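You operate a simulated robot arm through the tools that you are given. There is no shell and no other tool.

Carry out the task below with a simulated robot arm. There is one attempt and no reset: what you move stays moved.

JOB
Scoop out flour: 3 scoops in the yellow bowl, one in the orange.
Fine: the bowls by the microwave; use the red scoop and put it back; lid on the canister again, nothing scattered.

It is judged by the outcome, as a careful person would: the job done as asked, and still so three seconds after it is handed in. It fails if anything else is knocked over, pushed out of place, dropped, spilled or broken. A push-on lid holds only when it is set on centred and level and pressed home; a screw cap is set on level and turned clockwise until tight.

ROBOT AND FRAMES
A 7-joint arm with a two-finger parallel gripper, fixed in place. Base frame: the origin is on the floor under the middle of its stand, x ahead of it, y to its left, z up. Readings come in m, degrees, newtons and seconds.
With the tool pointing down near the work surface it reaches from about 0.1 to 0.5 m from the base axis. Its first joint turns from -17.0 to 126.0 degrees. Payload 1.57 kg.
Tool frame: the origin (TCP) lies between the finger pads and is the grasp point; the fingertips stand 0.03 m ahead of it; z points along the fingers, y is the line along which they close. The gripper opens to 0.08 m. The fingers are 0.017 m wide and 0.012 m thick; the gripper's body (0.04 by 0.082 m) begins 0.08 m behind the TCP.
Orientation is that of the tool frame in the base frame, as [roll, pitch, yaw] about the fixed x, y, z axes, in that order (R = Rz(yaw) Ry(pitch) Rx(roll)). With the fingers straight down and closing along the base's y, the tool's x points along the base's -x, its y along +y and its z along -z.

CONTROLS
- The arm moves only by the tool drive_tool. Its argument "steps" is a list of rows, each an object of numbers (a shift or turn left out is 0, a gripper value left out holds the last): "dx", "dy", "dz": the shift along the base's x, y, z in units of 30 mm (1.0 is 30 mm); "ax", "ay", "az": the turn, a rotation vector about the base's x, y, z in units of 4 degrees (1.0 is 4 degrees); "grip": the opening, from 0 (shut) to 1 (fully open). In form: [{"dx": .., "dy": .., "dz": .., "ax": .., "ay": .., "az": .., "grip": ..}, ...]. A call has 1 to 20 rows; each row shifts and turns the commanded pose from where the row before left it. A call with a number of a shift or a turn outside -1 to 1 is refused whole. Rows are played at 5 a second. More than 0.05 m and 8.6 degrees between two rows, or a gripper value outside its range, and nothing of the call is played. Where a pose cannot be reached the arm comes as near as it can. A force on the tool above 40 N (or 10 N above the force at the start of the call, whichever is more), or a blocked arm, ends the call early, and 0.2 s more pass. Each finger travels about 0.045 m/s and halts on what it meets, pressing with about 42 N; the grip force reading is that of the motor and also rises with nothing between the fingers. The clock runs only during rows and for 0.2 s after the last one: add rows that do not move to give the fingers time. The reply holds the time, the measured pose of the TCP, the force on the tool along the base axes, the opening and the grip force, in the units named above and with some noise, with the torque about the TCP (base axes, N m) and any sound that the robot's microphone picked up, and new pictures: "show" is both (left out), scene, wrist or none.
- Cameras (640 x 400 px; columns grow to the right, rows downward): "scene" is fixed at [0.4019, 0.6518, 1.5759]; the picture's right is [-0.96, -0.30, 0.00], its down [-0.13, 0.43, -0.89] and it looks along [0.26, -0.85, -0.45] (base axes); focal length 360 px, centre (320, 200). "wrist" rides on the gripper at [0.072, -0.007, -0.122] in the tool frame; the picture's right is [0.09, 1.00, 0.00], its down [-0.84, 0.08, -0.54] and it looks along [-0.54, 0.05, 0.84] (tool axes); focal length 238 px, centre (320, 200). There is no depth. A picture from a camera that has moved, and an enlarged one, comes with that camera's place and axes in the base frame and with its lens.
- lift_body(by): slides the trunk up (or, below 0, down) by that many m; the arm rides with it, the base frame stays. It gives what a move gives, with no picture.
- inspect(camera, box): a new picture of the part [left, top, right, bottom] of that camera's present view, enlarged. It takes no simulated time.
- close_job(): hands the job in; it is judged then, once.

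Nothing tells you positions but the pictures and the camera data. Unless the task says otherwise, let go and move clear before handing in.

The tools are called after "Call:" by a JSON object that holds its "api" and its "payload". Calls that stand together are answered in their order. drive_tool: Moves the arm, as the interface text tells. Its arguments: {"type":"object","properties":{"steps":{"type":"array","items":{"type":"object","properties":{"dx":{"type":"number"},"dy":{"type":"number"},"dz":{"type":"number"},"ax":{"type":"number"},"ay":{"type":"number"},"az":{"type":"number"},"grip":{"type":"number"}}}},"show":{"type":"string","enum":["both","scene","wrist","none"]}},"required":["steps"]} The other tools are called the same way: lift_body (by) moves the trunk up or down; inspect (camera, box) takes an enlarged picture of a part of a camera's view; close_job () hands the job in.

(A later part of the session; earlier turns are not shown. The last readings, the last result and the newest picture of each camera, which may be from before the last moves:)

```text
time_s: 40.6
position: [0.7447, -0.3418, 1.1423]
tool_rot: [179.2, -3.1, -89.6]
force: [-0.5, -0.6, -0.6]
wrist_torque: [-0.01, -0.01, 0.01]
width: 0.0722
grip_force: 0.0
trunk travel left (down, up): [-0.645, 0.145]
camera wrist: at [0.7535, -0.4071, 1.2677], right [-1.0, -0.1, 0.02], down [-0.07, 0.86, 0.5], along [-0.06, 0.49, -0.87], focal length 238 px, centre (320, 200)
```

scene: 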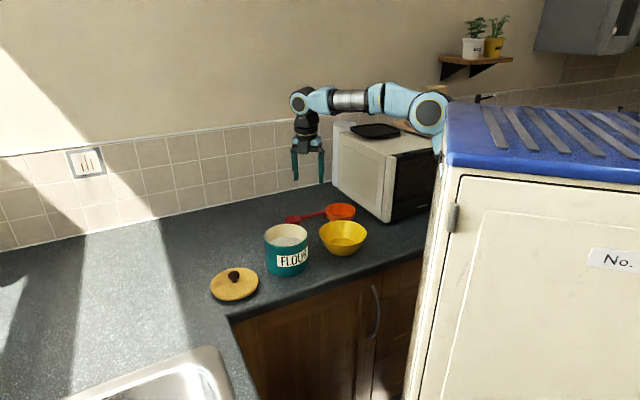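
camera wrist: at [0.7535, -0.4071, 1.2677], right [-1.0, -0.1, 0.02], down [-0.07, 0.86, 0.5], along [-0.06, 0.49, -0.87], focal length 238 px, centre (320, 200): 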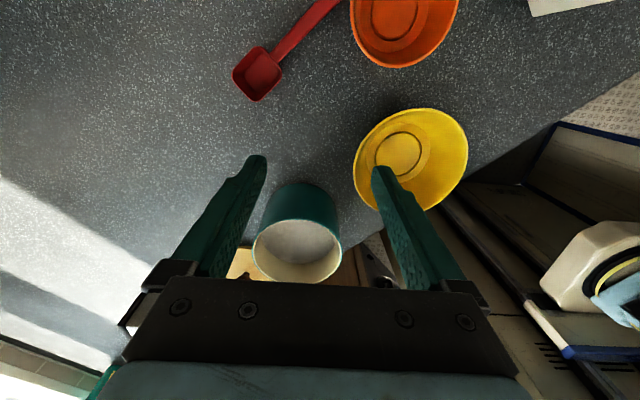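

Now I test the sideways tilt (about -x) up high; the wrist will swing to the +y side above the canister with good clearance.

Call:
{"api": "drive_tool", "payload": {"steps": [{"ax": -1, "dz": 0.2}, {"ax": -1, "dz": 0.2}, {"ax": -1, "dz": 0.2}, {"ax": -1, "dz": 0.2}, {"ax": -1, "dz": 0.2}, {"ax": -1}, {"ax": -1}, {"ax": -1}, {"ax": -1}, {"ax": -1}, {"ax": -1}, {"ax": -1}, {"ax": -1}, {"ax": -1}, {"ax": -1}, {"ax": -1}, {"ax": -1}, {"ax": -1}, {"ax": -1}, {"ax": -1}], "show": "scene"}}

Call:
{"api": "drive_tool", "payload": {"steps": [{"ax": -1}, {"ax": -1}, {"ax": -1}, {"ax": -1}, {"ax": -1}, {"ax": -1}, {"ax": -1}, {"ax": -1}, {}]}}

```text
time_s: 44.8
position: [0.745, -0.3422, 1.172]
tool_rot: [176.9, -83.0, -87.6]
force: [-0.7, 0.8, 0.5]
wrist_torque: [0.02, -0.02, 0.03]
width: 0.0717
grip_force: 0.0
trunk travel left (down, up): [-0.645, 0.145]
```

scene: 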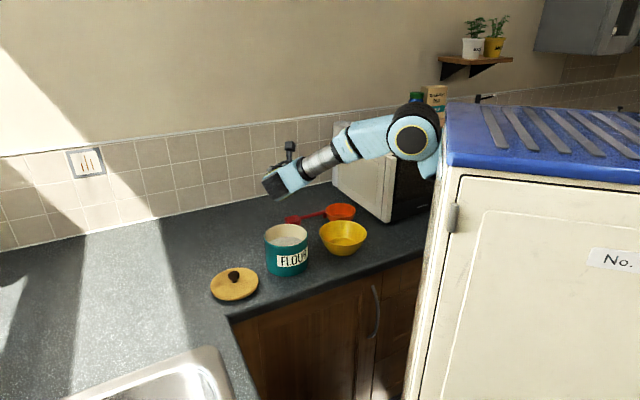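

```text
time_s: 46.8
position: [0.7451, -0.3416, 1.1738]
tool_rot: [0.0, -64.9, 89.2]
force: [0.5, -0.3, 0.0]
wrist_torque: [0.03, -0.03, 0.01]
width: 0.072
grip_force: 0.0
trunk travel left (down, up): [-0.645, 0.145]
camera wrist: at [0.7535, -0.2008, 1.186], right [-1.0, 0.05, 0.08], down [-0.08, 0.14, -0.99], along [-0.06, -0.99, -0.13], focal length 238 px, centre (320, 200)
```

scene: 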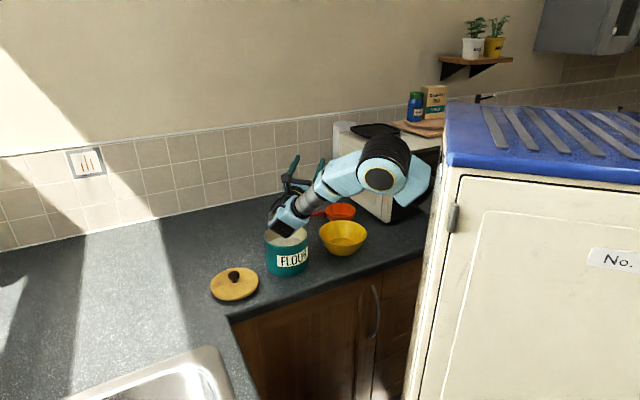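
wrist: 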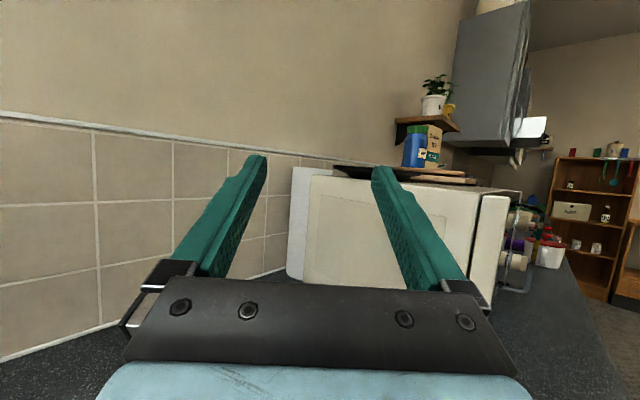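

The sideways tilt reaches 115° without trouble, so this is the scooping and pouring plan. I return to vertical and yaw to line up with the scoop handle.

Call:
{"api": "drive_tool", "payload": {"steps": [{"ax": 1}, {"ax": 1}, {"ax": 1}, {"ax": 1}, {"ax": 1}, {"ax": 1}, {"ax": 1}, {"ax": 1}, {"ax": 1}, {"ax": 1}, {"ax": 1}, {"ax": 1}, {"ax": 1}, {"ax": 1}, {"ax": 1}, {"ax": 1}, {"ax": 1}, {"ax": 1}, {"ax": 1}, {"ax": 1}], "show": "none"}}

Call:
{"api": "drive_tool", "payload": {"steps": [{"ax": 1}, {"ax": 1}, {"ax": 1}, {"ax": 1}, {"ax": 1}, {"ax": 1}, {"ax": 1}, {"ax": 1}, {"ax": 0.77}, {}], "show": "none"}}

Call:
{"api": "drive_tool", "payload": {"steps": [{"az": -1, "dy": -0.3}, {"az": -1, "dy": -0.3}, {"az": -1, "dy": -0.3}, {"az": -1, "dy": -0.3}, {"az": -1, "dy": -0.3}, {"az": -1, "dy": -0.3}, {"az": -1, "dy": -0.3}, {"az": -1, "dy": -0.3}, {"az": -1, "dy": -0.3}, {"az": -1, "dy": -0.3}, {"az": -1, "dy": -0.3}, {"az": -0.4}, {}]}}

```text
time_s: 51.0
position: [0.7467, -0.3416, 1.1745]
tool_rot: [179.2, -35.0, -89.5]
force: [0.5, -0.7, -0.4]
wrist_torque: [-0.03, 0.04, -0.02]
width: 0.072
grip_force: 0.1
trunk travel left (down, up): [-0.645, 0.145]
```

```text
time_s: 53.2
position: [0.7461, -0.3426, 1.1727]
tool_rot: [179.4, 0.2, -89.7]
force: [-0.3, -0.1, 0.2]
wrist_torque: [-0.03, 0.0, -0.01]
width: 0.0719
grip_force: 0.1
trunk travel left (down, up): [-0.645, 0.145]
```

```text
time_s: 56.0
position: [0.7446, -0.4417, 1.1736]
tool_rot: [179.4, 0.0, -135.3]
force: [-0.4, -0.7, -0.1]
wrist_torque: [0.03, -0.01, -0.03]
width: 0.0719
grip_force: 0.1
trunk travel left (down, up): [-0.645, 0.145]
camera wrist: at [0.6995, -0.4973, 1.2944], right [-0.77, 0.64, 0.01], down [0.55, 0.64, 0.54], along [0.34, 0.42, -0.84], focal length 238 px, centre (320, 200)
```

scene: 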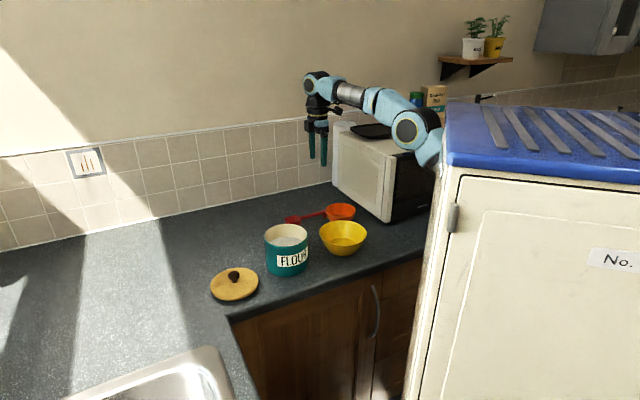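
wrist: 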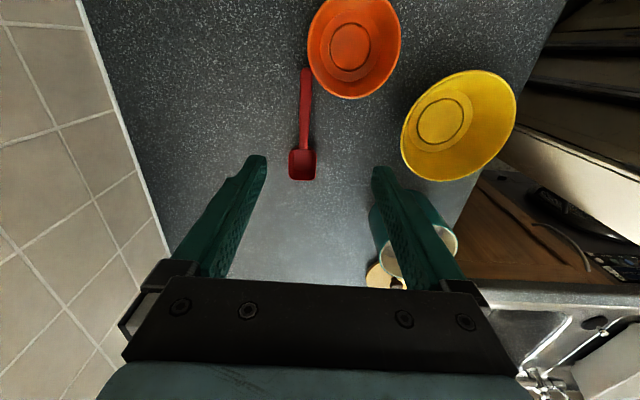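

The scoop lies nearly aligned with the tool now. I'll zoom in to compute the grasp offset.

Call:
{"api": "inspect", "payload": {"camera": "wrist", "box": [240, 50, 400, 190]}}

```text
2.86 times, centred on (320, 120) of wrist
camera zoom: at [0.6995, -0.4973, 1.2944], right [-0.77, 0.64, 0.01], down [0.55, 0.64, 0.54], along [0.34, 0.42, -0.84], focal length 681 px, centre (320, 429)
```

zoom: 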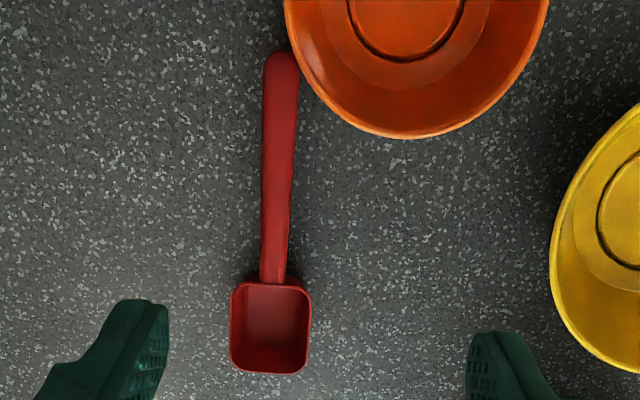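

The handle is parallel to the tool and offset about 21 mm sideways. I shift over it (slightly toward the cup for clearance from the orange bowl), narrow the opening, and come down partway to verify.

Call:
{"api": "drive_tool", "payload": {"steps": [{"dx": 0.74, "dy": -0.28, "grip": 0.55}, {"dz": -1}, {"dz": -1}, {"dz": -1}, {"dz": -1}, {"dz": -1}, {}]}}

Call:
{"api": "inspect", "payload": {"camera": "wrist", "box": [200, 50, 440, 250]}}

Call:
{"api": "inspect", "payload": {"camera": "scene", "box": [260, 150, 380, 250]}}

```text
time_s: 57.6
position: [0.7678, -0.45, 1.0221]
tool_rot: [179.3, 0.1, -135.3]
force: [-0.1, 0.4, -0.7]
wrist_torque: [-0.03, 0.0, -0.01]
width: 0.044
grip_force: 0.0
trunk travel left (down, up): [-0.645, 0.145]
camera wrist: at [0.7215, -0.5056, 1.1444], right [-0.77, 0.64, 0.01], down [0.54, 0.64, 0.54], along [0.34, 0.42, -0.84], focal length 238 px, centre (320, 200)
```

scene: 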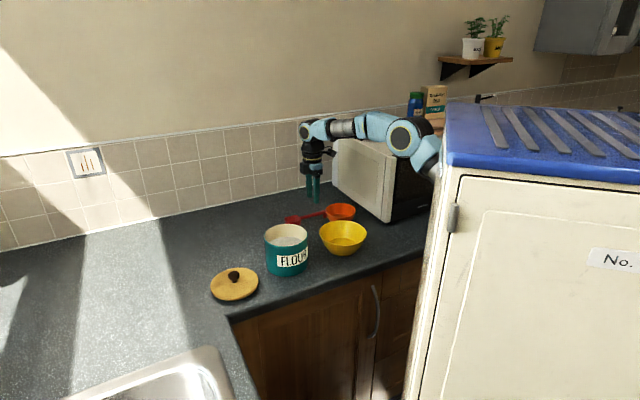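
wrist: 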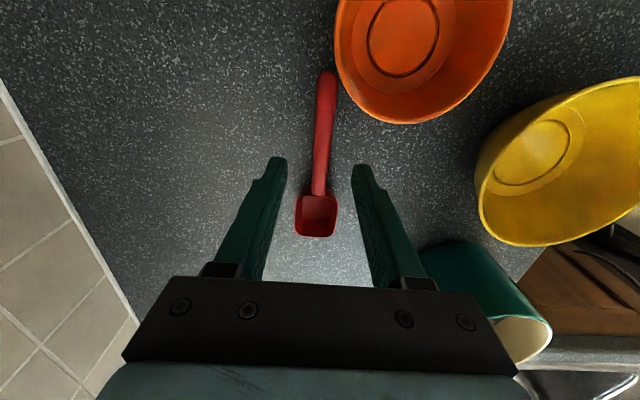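

```text
2.00 times, centred on (320, 150) of wrist
camera zoom: at [0.7215, -0.5056, 1.1444], right [-0.77, 0.64, 0.01], down [0.54, 0.64, 0.54], along [0.34, 0.42, -0.84], focal length 477 px, centre (320, 300)
```

zoom: 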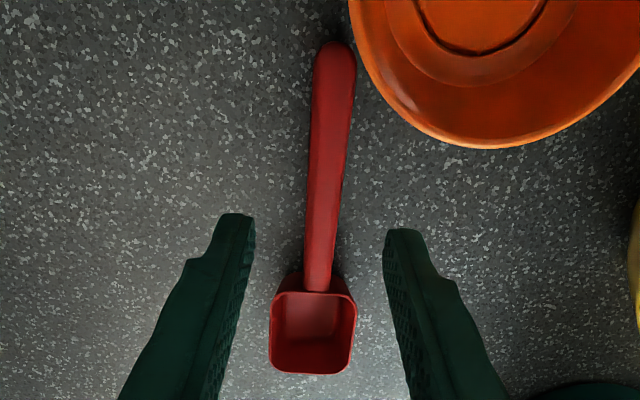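

```text
4.00 times, centred on (320, 200) of scene
camera zoom: at [0.4019, 0.6518, 1.5759], right [-0.96, -0.3, 0.0], down [-0.13, 0.43, -0.89], along [0.26, -0.85, -0.45], focal length 1440 px, centre (320, 200)
```

zoom: 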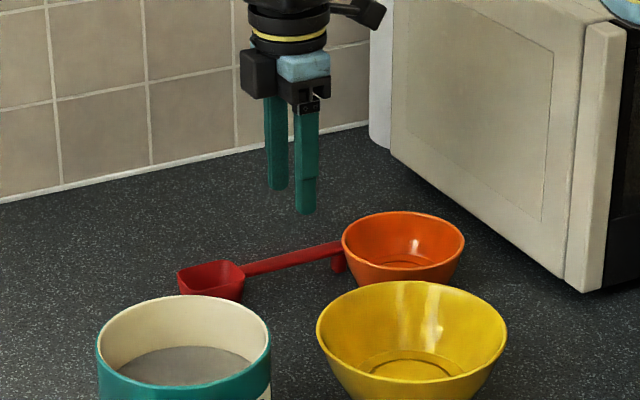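

The handle is now centred between the fingers (within ~2 mm) and parallel. I'll lower to about z 0.947 and close on it.

Call:
{"api": "drive_tool", "payload": {"steps": [{"dz": -0.8}, {"dz": -0.7}, {"dz": -0.6}, {"dz": -0.35}, {}]}}

Call:
{"api": "inspect", "payload": {"camera": "scene", "box": [260, 150, 380, 250]}}

```text
time_s: 58.8
position: [0.767, -0.4492, 0.9486]
tool_rot: [179.3, 0.0, -135.3]
force: [0.0, -0.5, -0.2]
wrist_torque: [0.0, 0.0, -0.01]
width: 0.044
grip_force: 0.1
trunk travel left (down, up): [-0.645, 0.145]
camera wrist: at [0.7216, -0.5057, 1.07], right [-0.77, 0.64, 0.01], down [0.54, 0.64, 0.54], along [0.34, 0.42, -0.84], focal length 238 px, centre (320, 200)
```

scene: 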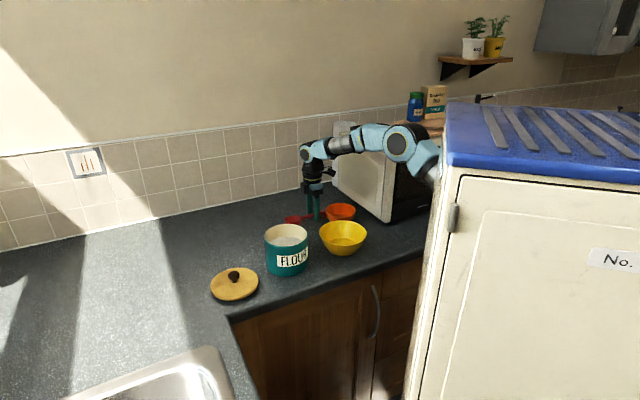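
wrist: 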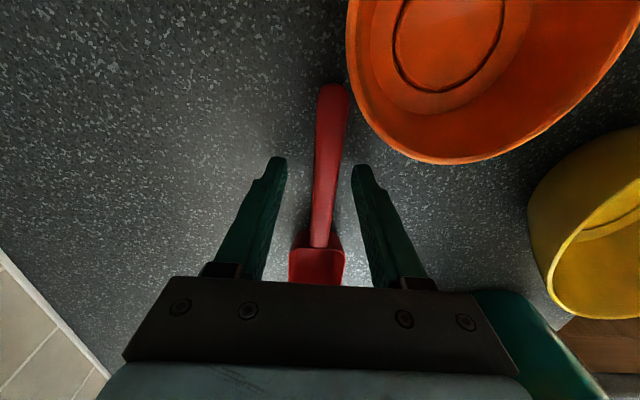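

```text
4.00 times, centred on (320, 200) of scene
camera zoom: at [0.4019, 0.6518, 1.5759], right [-0.96, -0.3, 0.0], down [-0.13, 0.43, -0.89], along [0.26, -0.85, -0.45], focal length 1440 px, centre (320, 200)
```

zoom: 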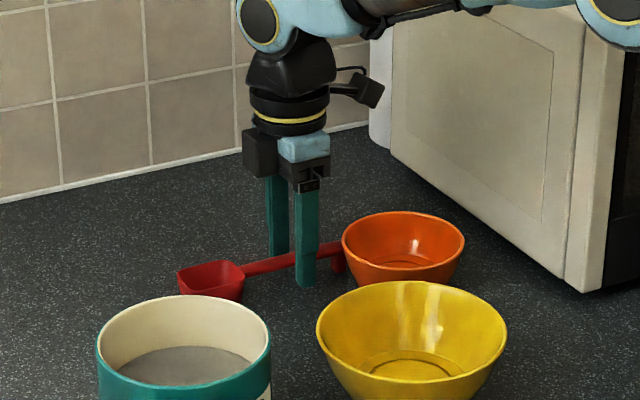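

The fingers straddle the handle cleanly with space to both bowls. Closing now.

Call:
{"api": "drive_tool", "payload": {"steps": [{"grip": 0.0}, {"grip": 0.0}, {"grip": 0.0}, {"grip": 0.0}, {"grip": 0.0}]}}

Call:
{"api": "inspect", "payload": {"camera": "wrist", "box": [240, 60, 440, 220]}}

```text
time_s: 60.0
position: [0.7673, -0.4516, 0.9492]
tool_rot: [179.3, -0.1, -135.3]
force: [-0.1, 0.6, 0.2]
wrist_torque: [0.02, -0.02, 0.04]
width: 0.0148
grip_force: 31.4
trunk travel left (down, up): [-0.645, 0.145]
camera wrist: at [0.7217, -0.5057, 1.0703], right [-0.77, 0.64, 0.01], down [0.54, 0.64, 0.54], along [0.34, 0.42, -0.84], focal length 238 px, centre (320, 200)
```

scene: 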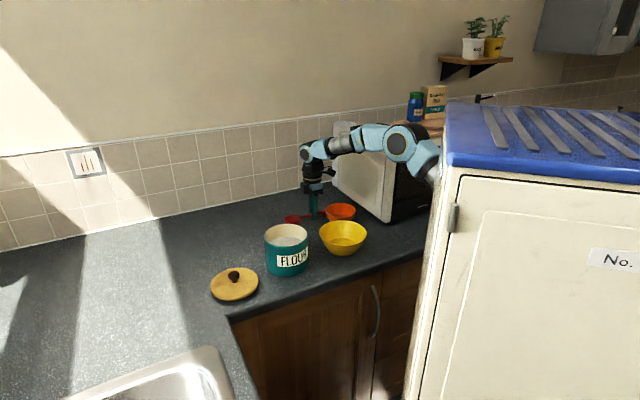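
wrist: 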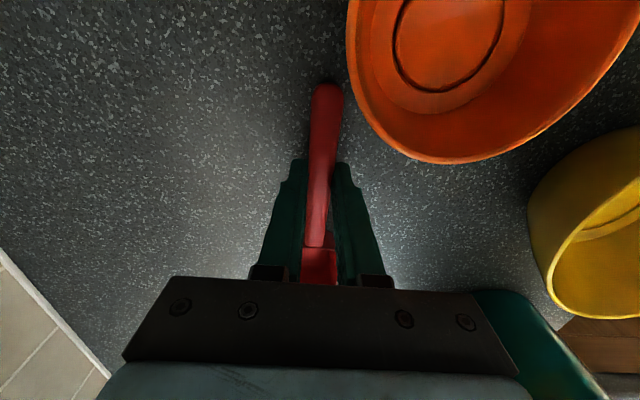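

```text
2.50 times, centred on (340, 140) of wrist
camera zoom: at [0.7217, -0.5057, 1.0703], right [-0.77, 0.64, 0.01], down [0.54, 0.64, 0.54], along [0.34, 0.42, -0.84], focal length 596 px, centre (270, 350)
```

zoom: 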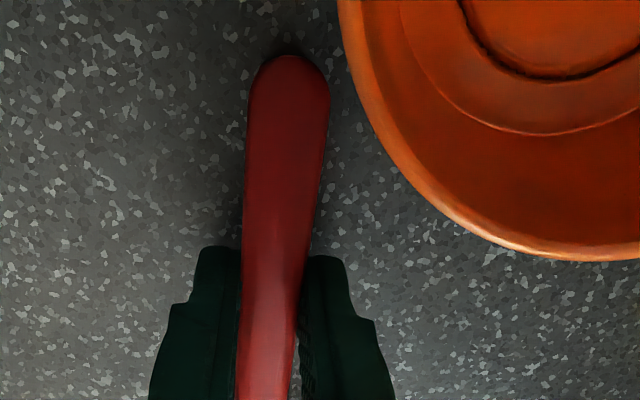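

The handle is held firmly (about 15 mm). I'll ease it away from the orange bowl along the handle direction while lifting, then rise to a safe height.

Call:
{"api": "drive_tool", "payload": {"steps": [{"dx": 0.1, "dy": 0.1, "dz": 0.1}, {"dx": 0.15, "dy": 0.15, "dz": 0.2}, {"dx": 0.2, "dy": 0.2, "dz": 0.4}, {"dz": 1}, {"dz": 1}, {"dz": 1}, {"dz": 1}, {"dz": 1}, {}]}}

Call:
{"api": "inspect", "payload": {"camera": "scene", "box": [260, 130, 380, 250]}}

```text
time_s: 62.0
position: [0.7804, -0.436, 1.1209]
tool_rot: [179.3, 0.0, -135.3]
force: [-0.3, -0.3, -1.0]
wrist_torque: [-0.01, 0.02, -0.02]
width: 0.0149
grip_force: 31.3
trunk travel left (down, up): [-0.645, 0.145]
camera wrist: at [0.7351, -0.4918, 1.2422], right [-0.77, 0.64, 0.01], down [0.54, 0.64, 0.54], along [0.34, 0.42, -0.84], focal length 238 px, centre (320, 200)
```

scene: 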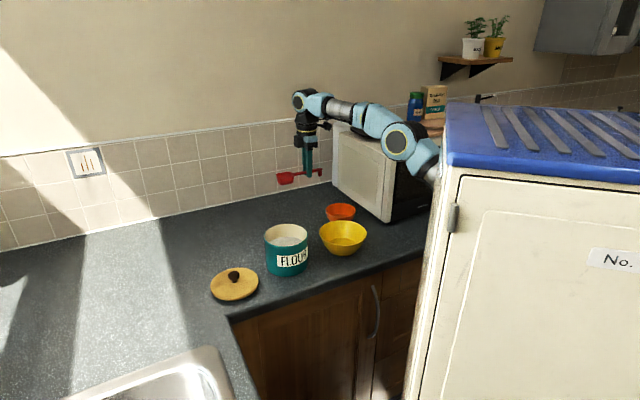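
wrist: 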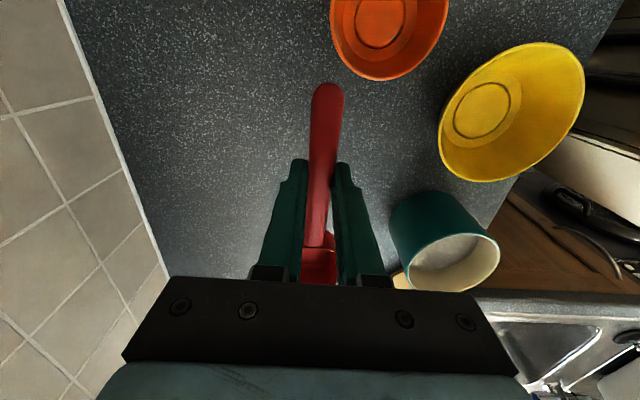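

```text
3.33 times, centred on (320, 190) of scene
camera zoom: at [0.4019, 0.6518, 1.5759], right [-0.96, -0.3, 0.0], down [-0.13, 0.43, -0.89], along [0.26, -0.85, -0.45], focal length 1200 px, centre (320, 233)
```

zoom: 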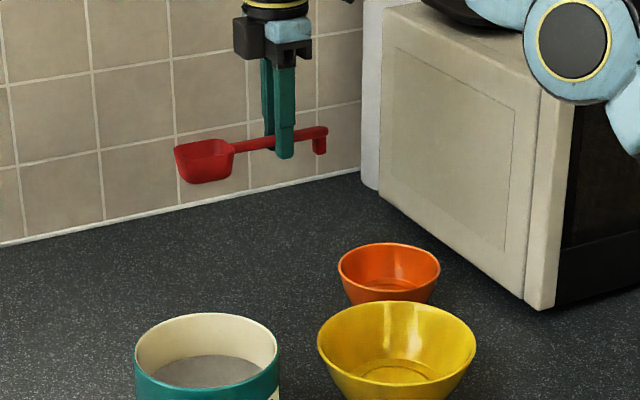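

The scoop is up and level. I now turn it so the cup points toward +y and bring it over toward the canister at a safe height.

Call:
{"api": "drive_tool", "payload": {"steps": [{"az": 1, "dz": 0.4}, {"az": 1, "dz": 0.4, "dx": -0.06, "dy": 0.6}, {"az": 1, "dz": 0.4, "dx": -0.06, "dy": 0.7}, {"az": 1, "dx": -0.06, "dy": 0.7}, {"az": 1, "dx": -0.06, "dy": 0.7}, {"az": 1, "dx": -0.06, "dy": 0.7}, {"az": 1, "dx": -0.06, "dy": 0.7}, {"az": 1, "dx": -0.06, "dy": 0.7}, {"az": 1, "dx": -0.06, "dy": 0.7}, {"az": 1, "dx": -0.06, "dy": 0.7}, {"az": 1, "dx": -0.1, "dy": 0.7}, {"az": 0.33, "dx": -0.1}, {}]}}

Call:
{"api": "inspect", "payload": {"camera": "scene", "box": [220, 130, 380, 290]}}

```text
time_s: 64.8
position: [0.759, -0.2291, 1.1563]
tool_rot: [179.4, 0.0, -89.9]
force: [0.4, 0.0, -0.2]
wrist_torque: [0.03, 0.03, -0.02]
width: 0.0148
grip_force: 31.5
trunk travel left (down, up): [-0.645, 0.145]
camera wrist: at [0.7668, -0.3002, 1.2771], right [-1.0, -0.09, 0.01], down [-0.07, 0.84, 0.54], along [-0.06, 0.54, -0.84], focal length 238 px, centre (320, 200)
```

scene: 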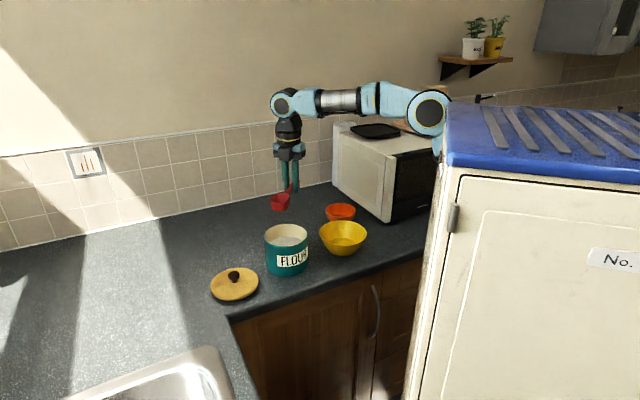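
wrist: 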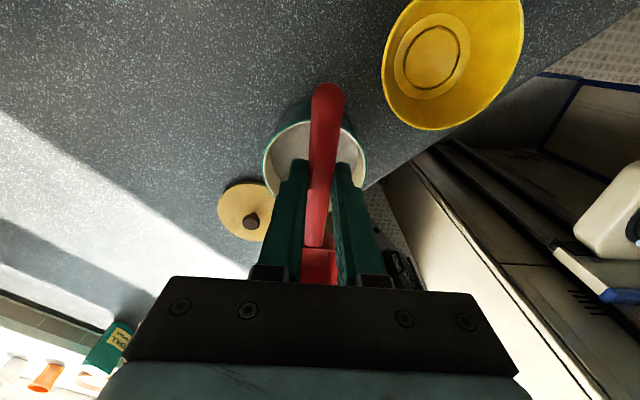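

```text
2.50 times, centred on (300, 210) of scene
camera zoom: at [0.4019, 0.6518, 1.5759], right [-0.96, -0.3, 0.0], down [-0.13, 0.43, -0.89], along [0.26, -0.85, -0.45], focal length 900 px, centre (370, 175)
```

zoom: 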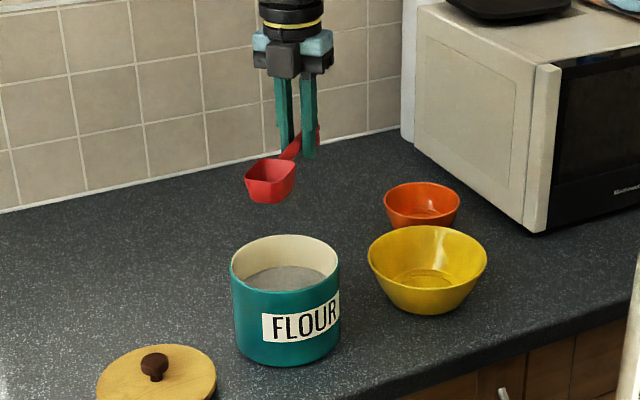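

The scoop is near the canister, pointing +y. Before dipping, I'll re-measure the canister opening's centre from the wrist camera.

Call:
{"api": "inspect", "payload": {"camera": "wrist", "box": [220, 70, 420, 260]}}

Call:
{"api": "inspect", "payload": {"camera": "scene", "box": [250, 170, 330, 290]}}

```text
2.11 times, centred on (320, 165) of wrist
camera zoom: at [0.7668, -0.3002, 1.2771], right [-1.0, -0.09, 0.01], down [-0.07, 0.84, 0.54], along [-0.06, 0.54, -0.84], focal length 502 px, centre (320, 274)
```

zoom: 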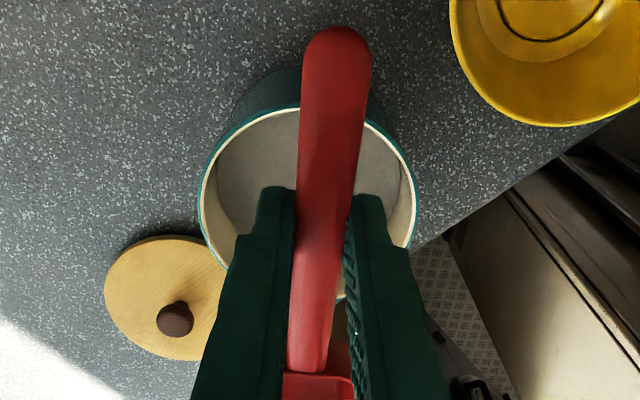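

```text
3.33 times, centred on (290, 230) of scene
camera zoom: at [0.4019, 0.6518, 1.5759], right [-0.96, -0.3, 0.0], down [-0.13, 0.43, -0.89], along [0.26, -0.85, -0.45], focal length 1200 px, centre (420, 100)
```

zoom: 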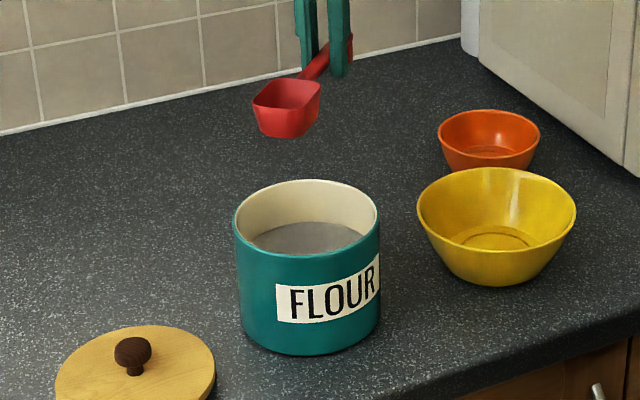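

The canister axis is confirmed near (0.760, -0.172). I'll tilt the scoop cup-down to 60° above the canister while keeping the cup over its opening.

Call:
{"api": "drive_tool", "payload": {"steps": [{"ax": -1, "dy": 0.1, "dz": 0.04}, {"ax": -1, "dy": 0.1, "dz": 0.04}, {"ax": -1, "dy": 0.1, "dz": 0.04}, {"ax": -1, "dy": 0.1, "dz": 0.04}, {"ax": -1, "dy": 0.1, "dz": 0.04}, {"ax": -1, "dy": 0.1, "dz": 0.04}, {"ax": -1, "dy": 0.1, "dz": 0.04}, {"ax": -1, "dy": 0.1, "dz": 0.04}, {"ax": -1, "dy": 0.1, "dz": 0.04}, {"ax": -1, "dy": 0.1, "dz": 0.04}, {"ax": -1, "dy": 0.1, "dz": 0.04}, {"ax": -1, "dy": 0.1, "dz": 0.04}, {"ax": -1, "dy": 0.1, "dz": 0.04}, {"ax": -1, "dy": 0.1, "dz": 0.04}, {"ax": -1, "dy": 0.1, "dz": 0.04}, {}]}}

Call:
{"api": "inspect", "payload": {"camera": "scene", "box": [230, 130, 350, 290]}}

```text
time_s: 68.2
position: [0.7581, -0.1825, 1.1747]
tool_rot: [179.2, -60.0, -89.9]
force: [0.2, 0.5, -0.9]
wrist_torque: [0.02, 0.01, -0.03]
width: 0.0151
grip_force: 30.9
trunk travel left (down, up): [-0.645, 0.145]
camera wrist: at [0.7665, -0.1136, 1.297], right [-1.0, -0.04, 0.09], down [-0.07, 0.89, -0.45], along [-0.06, -0.46, -0.89], focal length 238 px, centre (320, 200)
```

scene: 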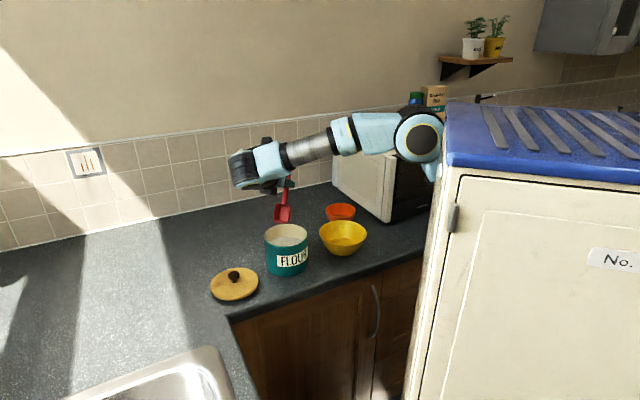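
wrist: 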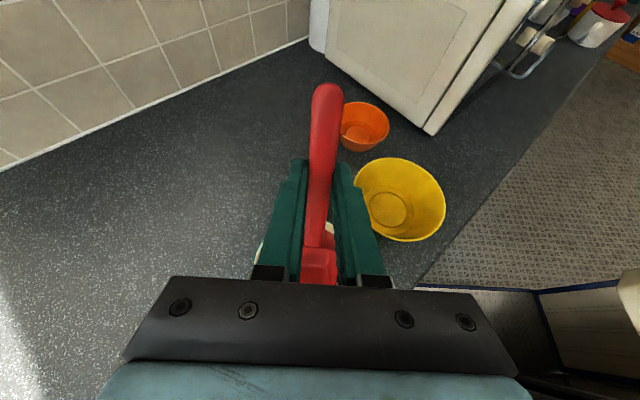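

```text
2.50 times, centred on (290, 210) of scene
camera zoom: at [0.4019, 0.6518, 1.5759], right [-0.96, -0.3, 0.0], down [-0.13, 0.43, -0.89], along [0.26, -0.85, -0.45], focal length 900 px, centre (395, 175)
```

zoom: 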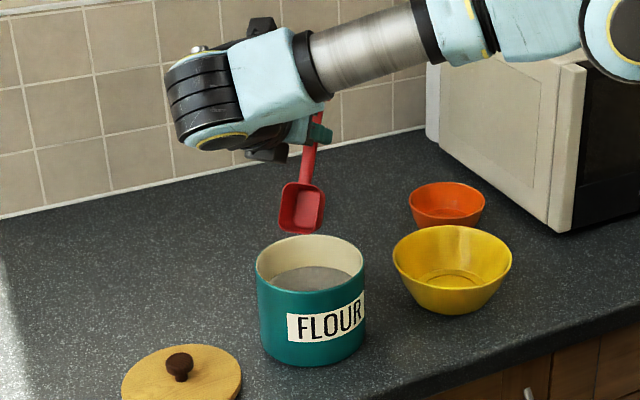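

The cup hangs right over the opening at 60°. I lower it in steps toward the flour, watching the force.

Call:
{"api": "drive_tool", "payload": {"steps": [{"dx": 0.06, "dz": -0.8}, {"dz": -0.8}, {"dz": -0.8}, {"dz": -0.8}, {"dz": -0.6}, {}]}}

Call:
{"api": "inspect", "payload": {"camera": "scene", "box": [240, 170, 340, 290]}}

```text
time_s: 69.6
position: [0.7601, -0.1831, 1.0601]
tool_rot: [179.2, -60.0, -89.9]
force: [0.4, 0.2, -0.3]
wrist_torque: [0.0, 0.0, 0.0]
width: 0.0151
grip_force: 30.7
trunk travel left (down, up): [-0.645, 0.145]
camera wrist: at [0.7682, -0.1142, 1.1826], right [-1.0, -0.04, 0.09], down [-0.07, 0.89, -0.45], along [-0.06, -0.46, -0.89], focal length 238 px, centre (320, 200)
```

scene: 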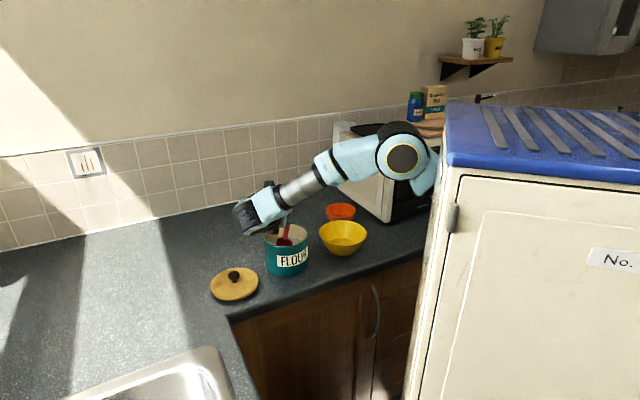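
wrist: 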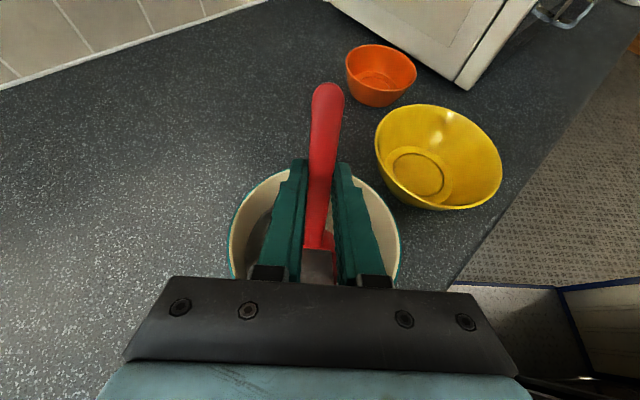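

```text
3.33 times, centred on (290, 230) of scene
camera zoom: at [0.4019, 0.6518, 1.5759], right [-0.96, -0.3, 0.0], down [-0.13, 0.43, -0.89], along [0.26, -0.85, -0.45], focal length 1200 px, centre (420, 100)
```

zoom: 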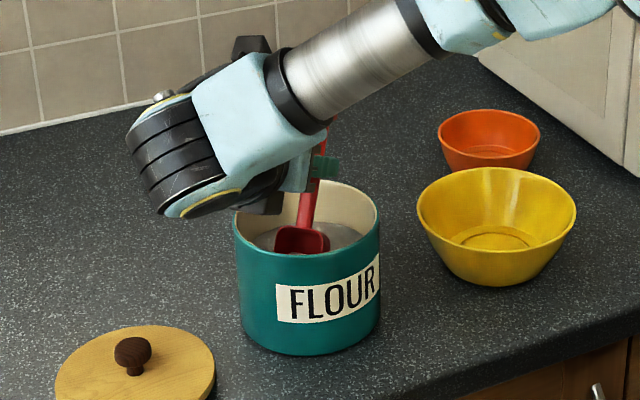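

The cup is entering the flour with no contact with the canister. I'll push it in a bit deeper, then sweep and roll it level while rising (fingers stay clear of the rim).

Call:
{"api": "drive_tool", "payload": {"steps": [{"dz": -0.4}, {"dz": -0.4}, {}]}}

Call:
{"api": "inspect", "payload": {"camera": "scene", "box": [240, 180, 340, 280]}}

```text
time_s: 70.4
position: [0.7607, -0.1835, 1.0351]
tool_rot: [179.2, -60.0, -89.9]
force: [-0.2, 0.3, -0.7]
wrist_torque: [0.04, 0.01, 0.0]
width: 0.0147
grip_force: 30.6
trunk travel left (down, up): [-0.645, 0.145]
camera wrist: at [0.7683, -0.1133, 1.1584], right [-1.0, -0.04, 0.09], down [-0.07, 0.89, -0.45], along [-0.06, -0.46, -0.89], focal length 238 px, centre (320, 200)
```

scene: 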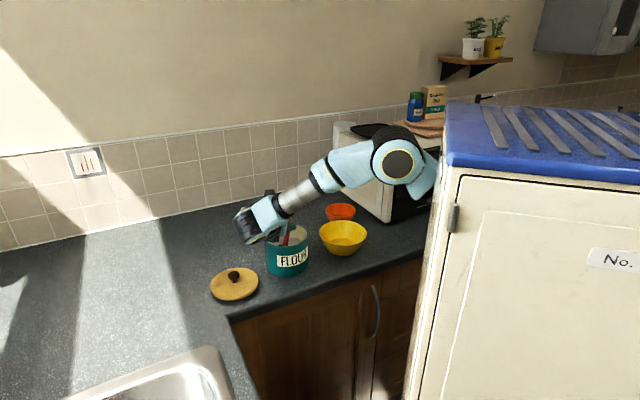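
wrist: 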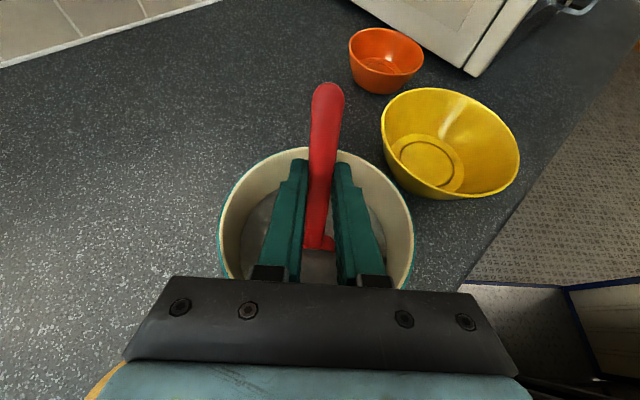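

```text
4.00 times, centred on (290, 230) of scene
camera zoom: at [0.4019, 0.6518, 1.5759], right [-0.96, -0.3, 0.0], down [-0.13, 0.43, -0.89], along [0.26, -0.85, -0.45], focal length 1440 px, centre (440, 80)
```

zoom: 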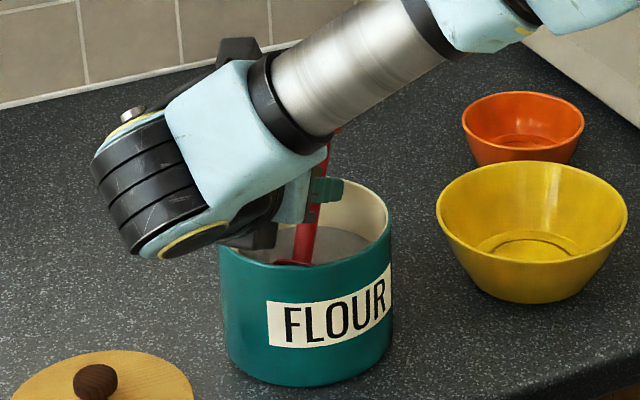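

The cup is well in the flour with no unwanted force. Now the sweep-and-level motion.

Call:
{"api": "drive_tool", "payload": {"steps": [{"ax": 0.833, "dy": -0.083, "dz": -0.01}, {"ax": 0.833, "dy": -0.083, "dz": -0.01}, {"ax": 0.833, "dy": -0.083, "dz": -0.01}, {"ax": 0.833, "dy": -0.122, "dz": 0.091}, {"ax": 0.833, "dy": -0.122, "dz": 0.091}, {"ax": 0.833, "dy": -0.122, "dz": 0.091}, {"ax": 0.833, "dy": -0.103, "dz": 0.106}, {"ax": 0.833, "dy": -0.103, "dz": 0.106}, {"ax": 0.833, "dy": -0.103, "dz": 0.106}, {}]}}

Call:
{"api": "inspect", "payload": {"camera": "scene", "box": [240, 180, 340, 280]}}

```text
time_s: 72.6
position: [0.7599, -0.2125, 1.0531]
tool_rot: [179.3, -30.0, -89.9]
force: [-0.3, -0.1, -0.5]
wrist_torque: [-0.01, 0.02, -0.02]
width: 0.0147
grip_force: 30.7
trunk travel left (down, up): [-0.645, 0.145]
camera wrist: at [0.7686, -0.2128, 1.1938], right [-1.0, -0.07, 0.06], down [-0.07, 1.0, 0.05], along [-0.06, 0.05, -1.0], focal length 238 px, centre (320, 200)
```

scene: 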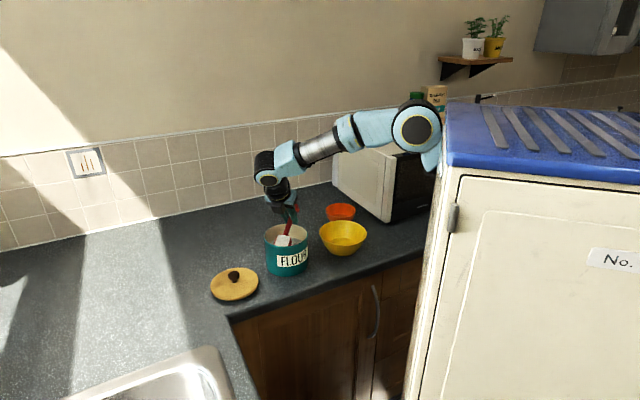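
wrist: 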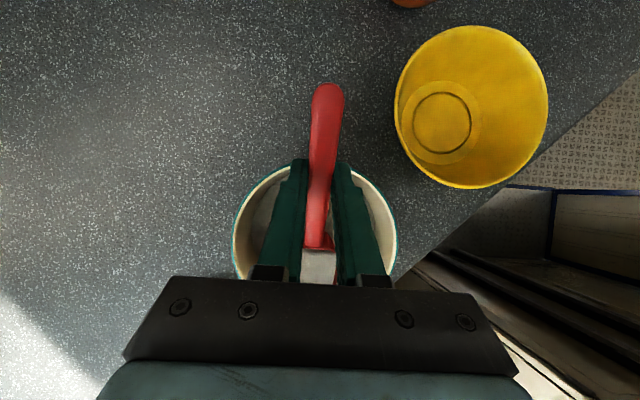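

```text
4.00 times, centred on (290, 230) of scene
camera zoom: at [0.4019, 0.6518, 1.5759], right [-0.96, -0.3, 0.0], down [-0.13, 0.43, -0.89], along [0.26, -0.85, -0.45], focal length 1440 px, centre (440, 80)
```

zoom: 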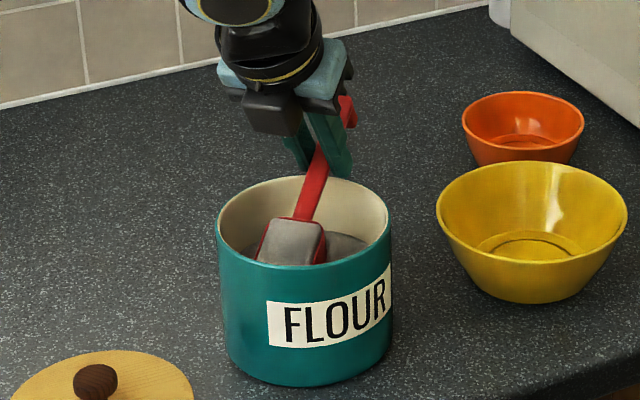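

The cup came up full, with a neat load of flour in it. I continue levelling out and rise above the rim.

Call:
{"api": "drive_tool", "payload": {"steps": [{"ax": 0.833, "dy": -0.081, "dz": 0.1}, {"ax": 0.833, "dy": -0.081, "dz": 0.1}, {"ax": 0.833, "dy": -0.081, "dz": 0.1}, {"ax": 0.833, "dy": -0.067, "dz": 0.12}, {"ax": 0.833, "dy": -0.067, "dz": 0.12}, {"ax": 0.833, "dy": -0.067, "dz": 0.12}, {"ax": 0.833, "dz": 0.3}, {"ax": 0.833, "dz": 0.3}, {"ax": 0.833, "dz": 0.4}, {"dz": 0.6}, {"dz": 0.6}, {}]}}

Call:
{"api": "inspect", "payload": {"camera": "scene", "box": [240, 160, 360, 280]}}

```text
time_s: 75.2
position: [0.7606, -0.2255, 1.1398]
tool_rot: [179.3, 0.0, -89.9]
force: [0.1, 1.2, -0.4]
wrist_torque: [-0.05, -0.02, 0.02]
width: 0.0148
grip_force: 31.0
trunk travel left (down, up): [-0.645, 0.145]
camera wrist: at [0.7685, -0.2967, 1.2614], right [-1.0, -0.09, 0.01], down [-0.07, 0.84, 0.54], along [-0.06, 0.54, -0.84], focal length 238 px, centre (320, 200)
```

scene: 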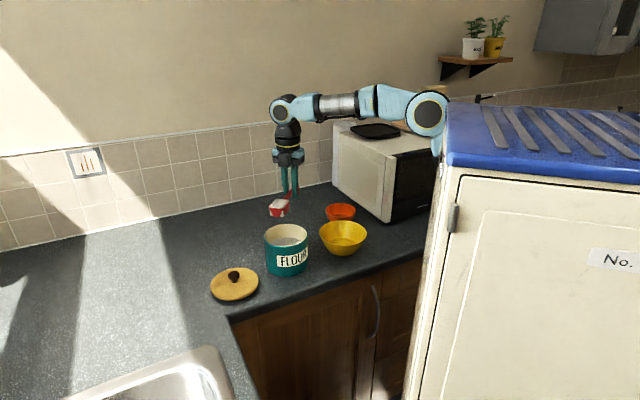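
wrist: 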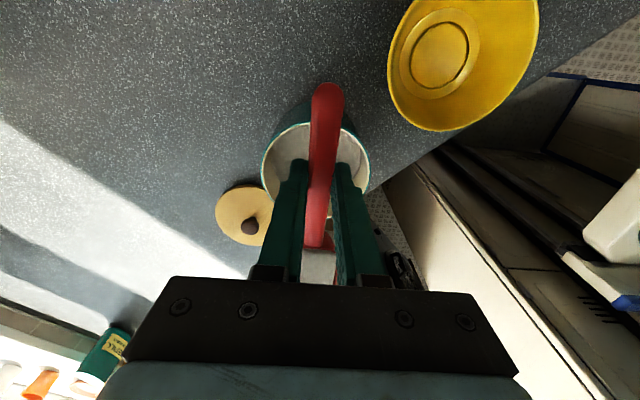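

```text
3.33 times, centred on (300, 220) of scene
camera zoom: at [0.4019, 0.6518, 1.5759], right [-0.96, -0.3, 0.0], down [-0.13, 0.43, -0.89], along [0.26, -0.85, -0.45], focal length 1200 px, centre (387, 133)
```

zoom: 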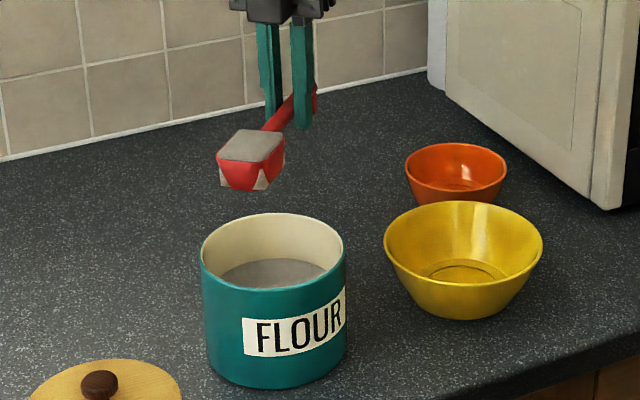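

The scoop is level and full. I carry it smoothly over to the yellow bowl, centred about (0.615, -0.308).

Call:
{"api": "drive_tool", "payload": {"steps": [{"dx": -0.2, "dy": -0.2}, {"dx": -0.4, "dy": -0.5}, {"dx": -0.5, "dy": -0.6}, {"dx": -0.6, "dy": -0.65}, {"dx": -0.6, "dy": -0.65}, {"dx": -0.6, "dy": -0.65}, {"dx": -0.6, "dy": -0.65}, {"dx": -0.6, "dy": -0.65}, {"dx": -0.5, "dy": -0.55}, {"dx": -0.25, "dy": -0.3}, {}]}}

Call:
{"api": "inspect", "payload": {"camera": "scene", "box": [270, 150, 400, 270]}}

```text
time_s: 77.6
position: [0.6146, -0.3877, 1.1385]
tool_rot: [179.3, 0.0, -89.9]
force: [-0.2, -0.9, 0.2]
wrist_torque: [-0.03, 0.02, 0.02]
width: 0.0149
grip_force: 30.8
trunk travel left (down, up): [-0.645, 0.145]
camera wrist: at [0.6227, -0.4588, 1.2602], right [-1.0, -0.09, 0.01], down [-0.07, 0.84, 0.54], along [-0.06, 0.54, -0.84], focal length 238 px, centre (320, 200)
```

scene: 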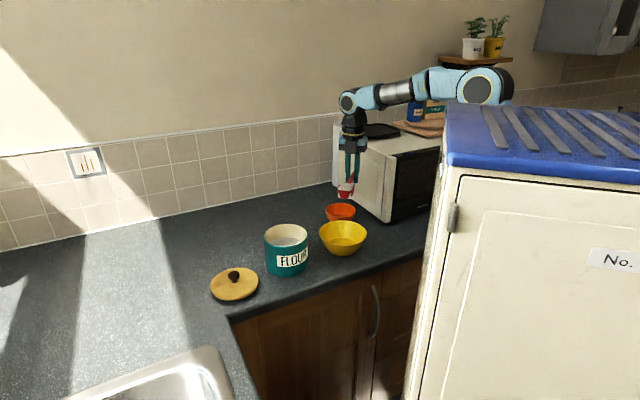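
wrist: 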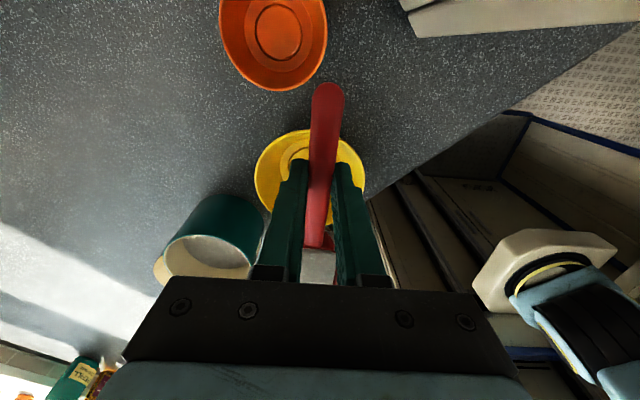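

```text
3.33 times, centred on (335, 210) of scene
camera zoom: at [0.4019, 0.6518, 1.5759], right [-0.96, -0.3, 0.0], down [-0.13, 0.43, -0.89], along [0.26, -0.85, -0.45], focal length 1200 px, centre (270, 167)
```

zoom: 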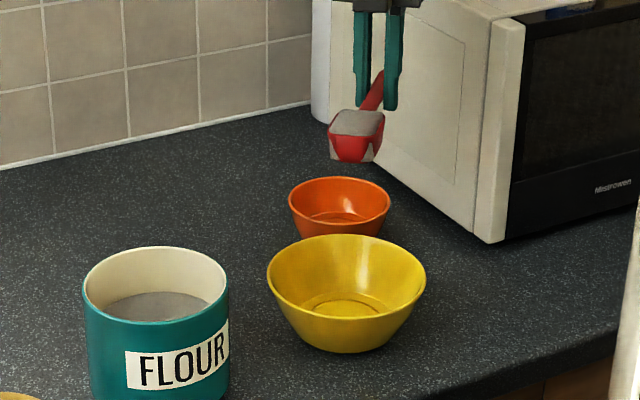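

I'll zoom in to fix the yellow bowl's centre from this view before tipping.

Call:
{"api": "inspect", "payload": {"camera": "wrist", "box": [220, 80, 420, 280]}}

Call:
{"api": "inspect", "payload": {"camera": "scene", "box": [310, 210, 380, 260]}}

```text
2.00 times, centred on (320, 180) of wrist
camera zoom: at [0.6227, -0.4588, 1.2602], right [-1.0, -0.09, 0.01], down [-0.07, 0.84, 0.54], along [-0.06, 0.54, -0.84], focal length 477 px, centre (320, 240)
```

zoom: 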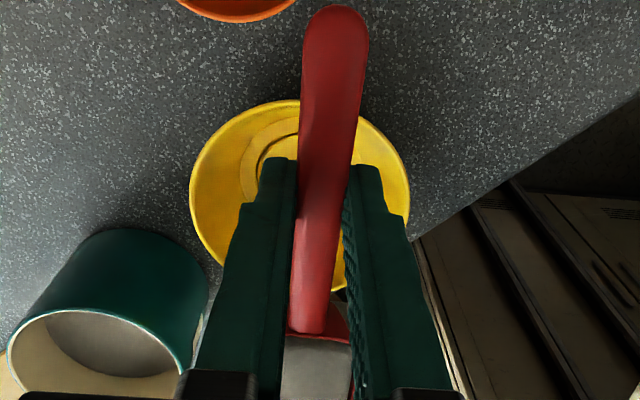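

```text
8.00 times, centred on (345, 235) of scene
camera zoom: at [0.4019, 0.6518, 1.5759], right [-0.96, -0.3, 0.0], down [-0.13, 0.43, -0.89], along [0.26, -0.85, -0.45], focal length 2881 px, centre (120, -80)
```

zoom: 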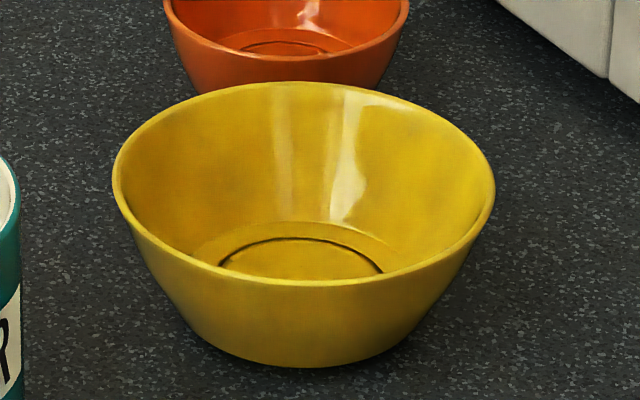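

The yellow bowl's centre works out to about (0.620, -0.298) with its rim near z 0.970. I lower the level scoop over it, then begin tipping with the cup kept over the centre.

Call:
{"api": "drive_tool", "payload": {"steps": [{"dx": 0.09, "dy": 0.16, "dz": -0.3}, {"dx": 0.09, "dy": 0.16, "dz": -0.6}, {"dz": -0.7}, {"dz": -0.7}, {"dz": -0.5}, {"dz": -0.3}, {}]}}

Call:
{"api": "inspect", "payload": {"camera": "scene", "box": [280, 160, 400, 260]}}

```text
time_s: 79.2
position: [0.6192, -0.3779, 1.0461]
tool_rot: [179.2, 0.1, -89.9]
force: [0.2, 0.5, 0.0]
wrist_torque: [0.01, 0.04, -0.02]
width: 0.0148
grip_force: 30.6
trunk travel left (down, up): [-0.645, 0.145]
camera wrist: at [0.6284, -0.4491, 1.1673], right [-1.0, -0.09, 0.01], down [-0.07, 0.84, 0.54], along [-0.06, 0.54, -0.84], focal length 238 px, centre (320, 200)
```

scene: 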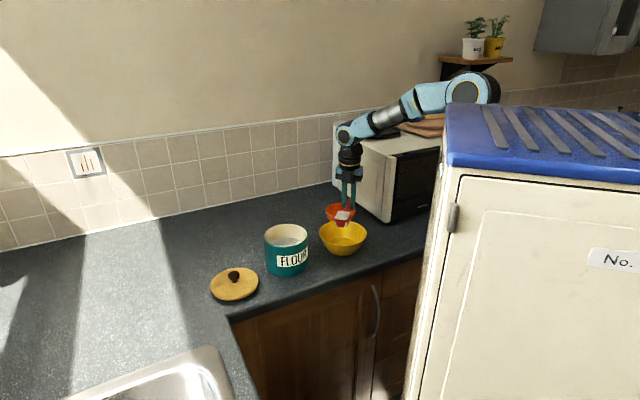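
wrist: 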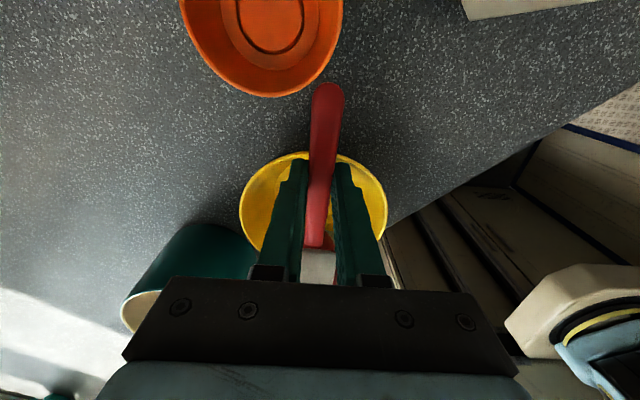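

```text
4.00 times, centred on (340, 210) of scene
camera zoom: at [0.4019, 0.6518, 1.5759], right [-0.96, -0.3, 0.0], down [-0.13, 0.43, -0.89], along [0.26, -0.85, -0.45], focal length 1440 px, centre (240, 160)
```

zoom: 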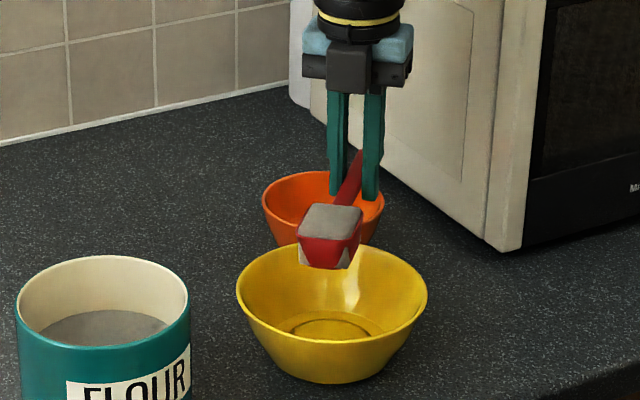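

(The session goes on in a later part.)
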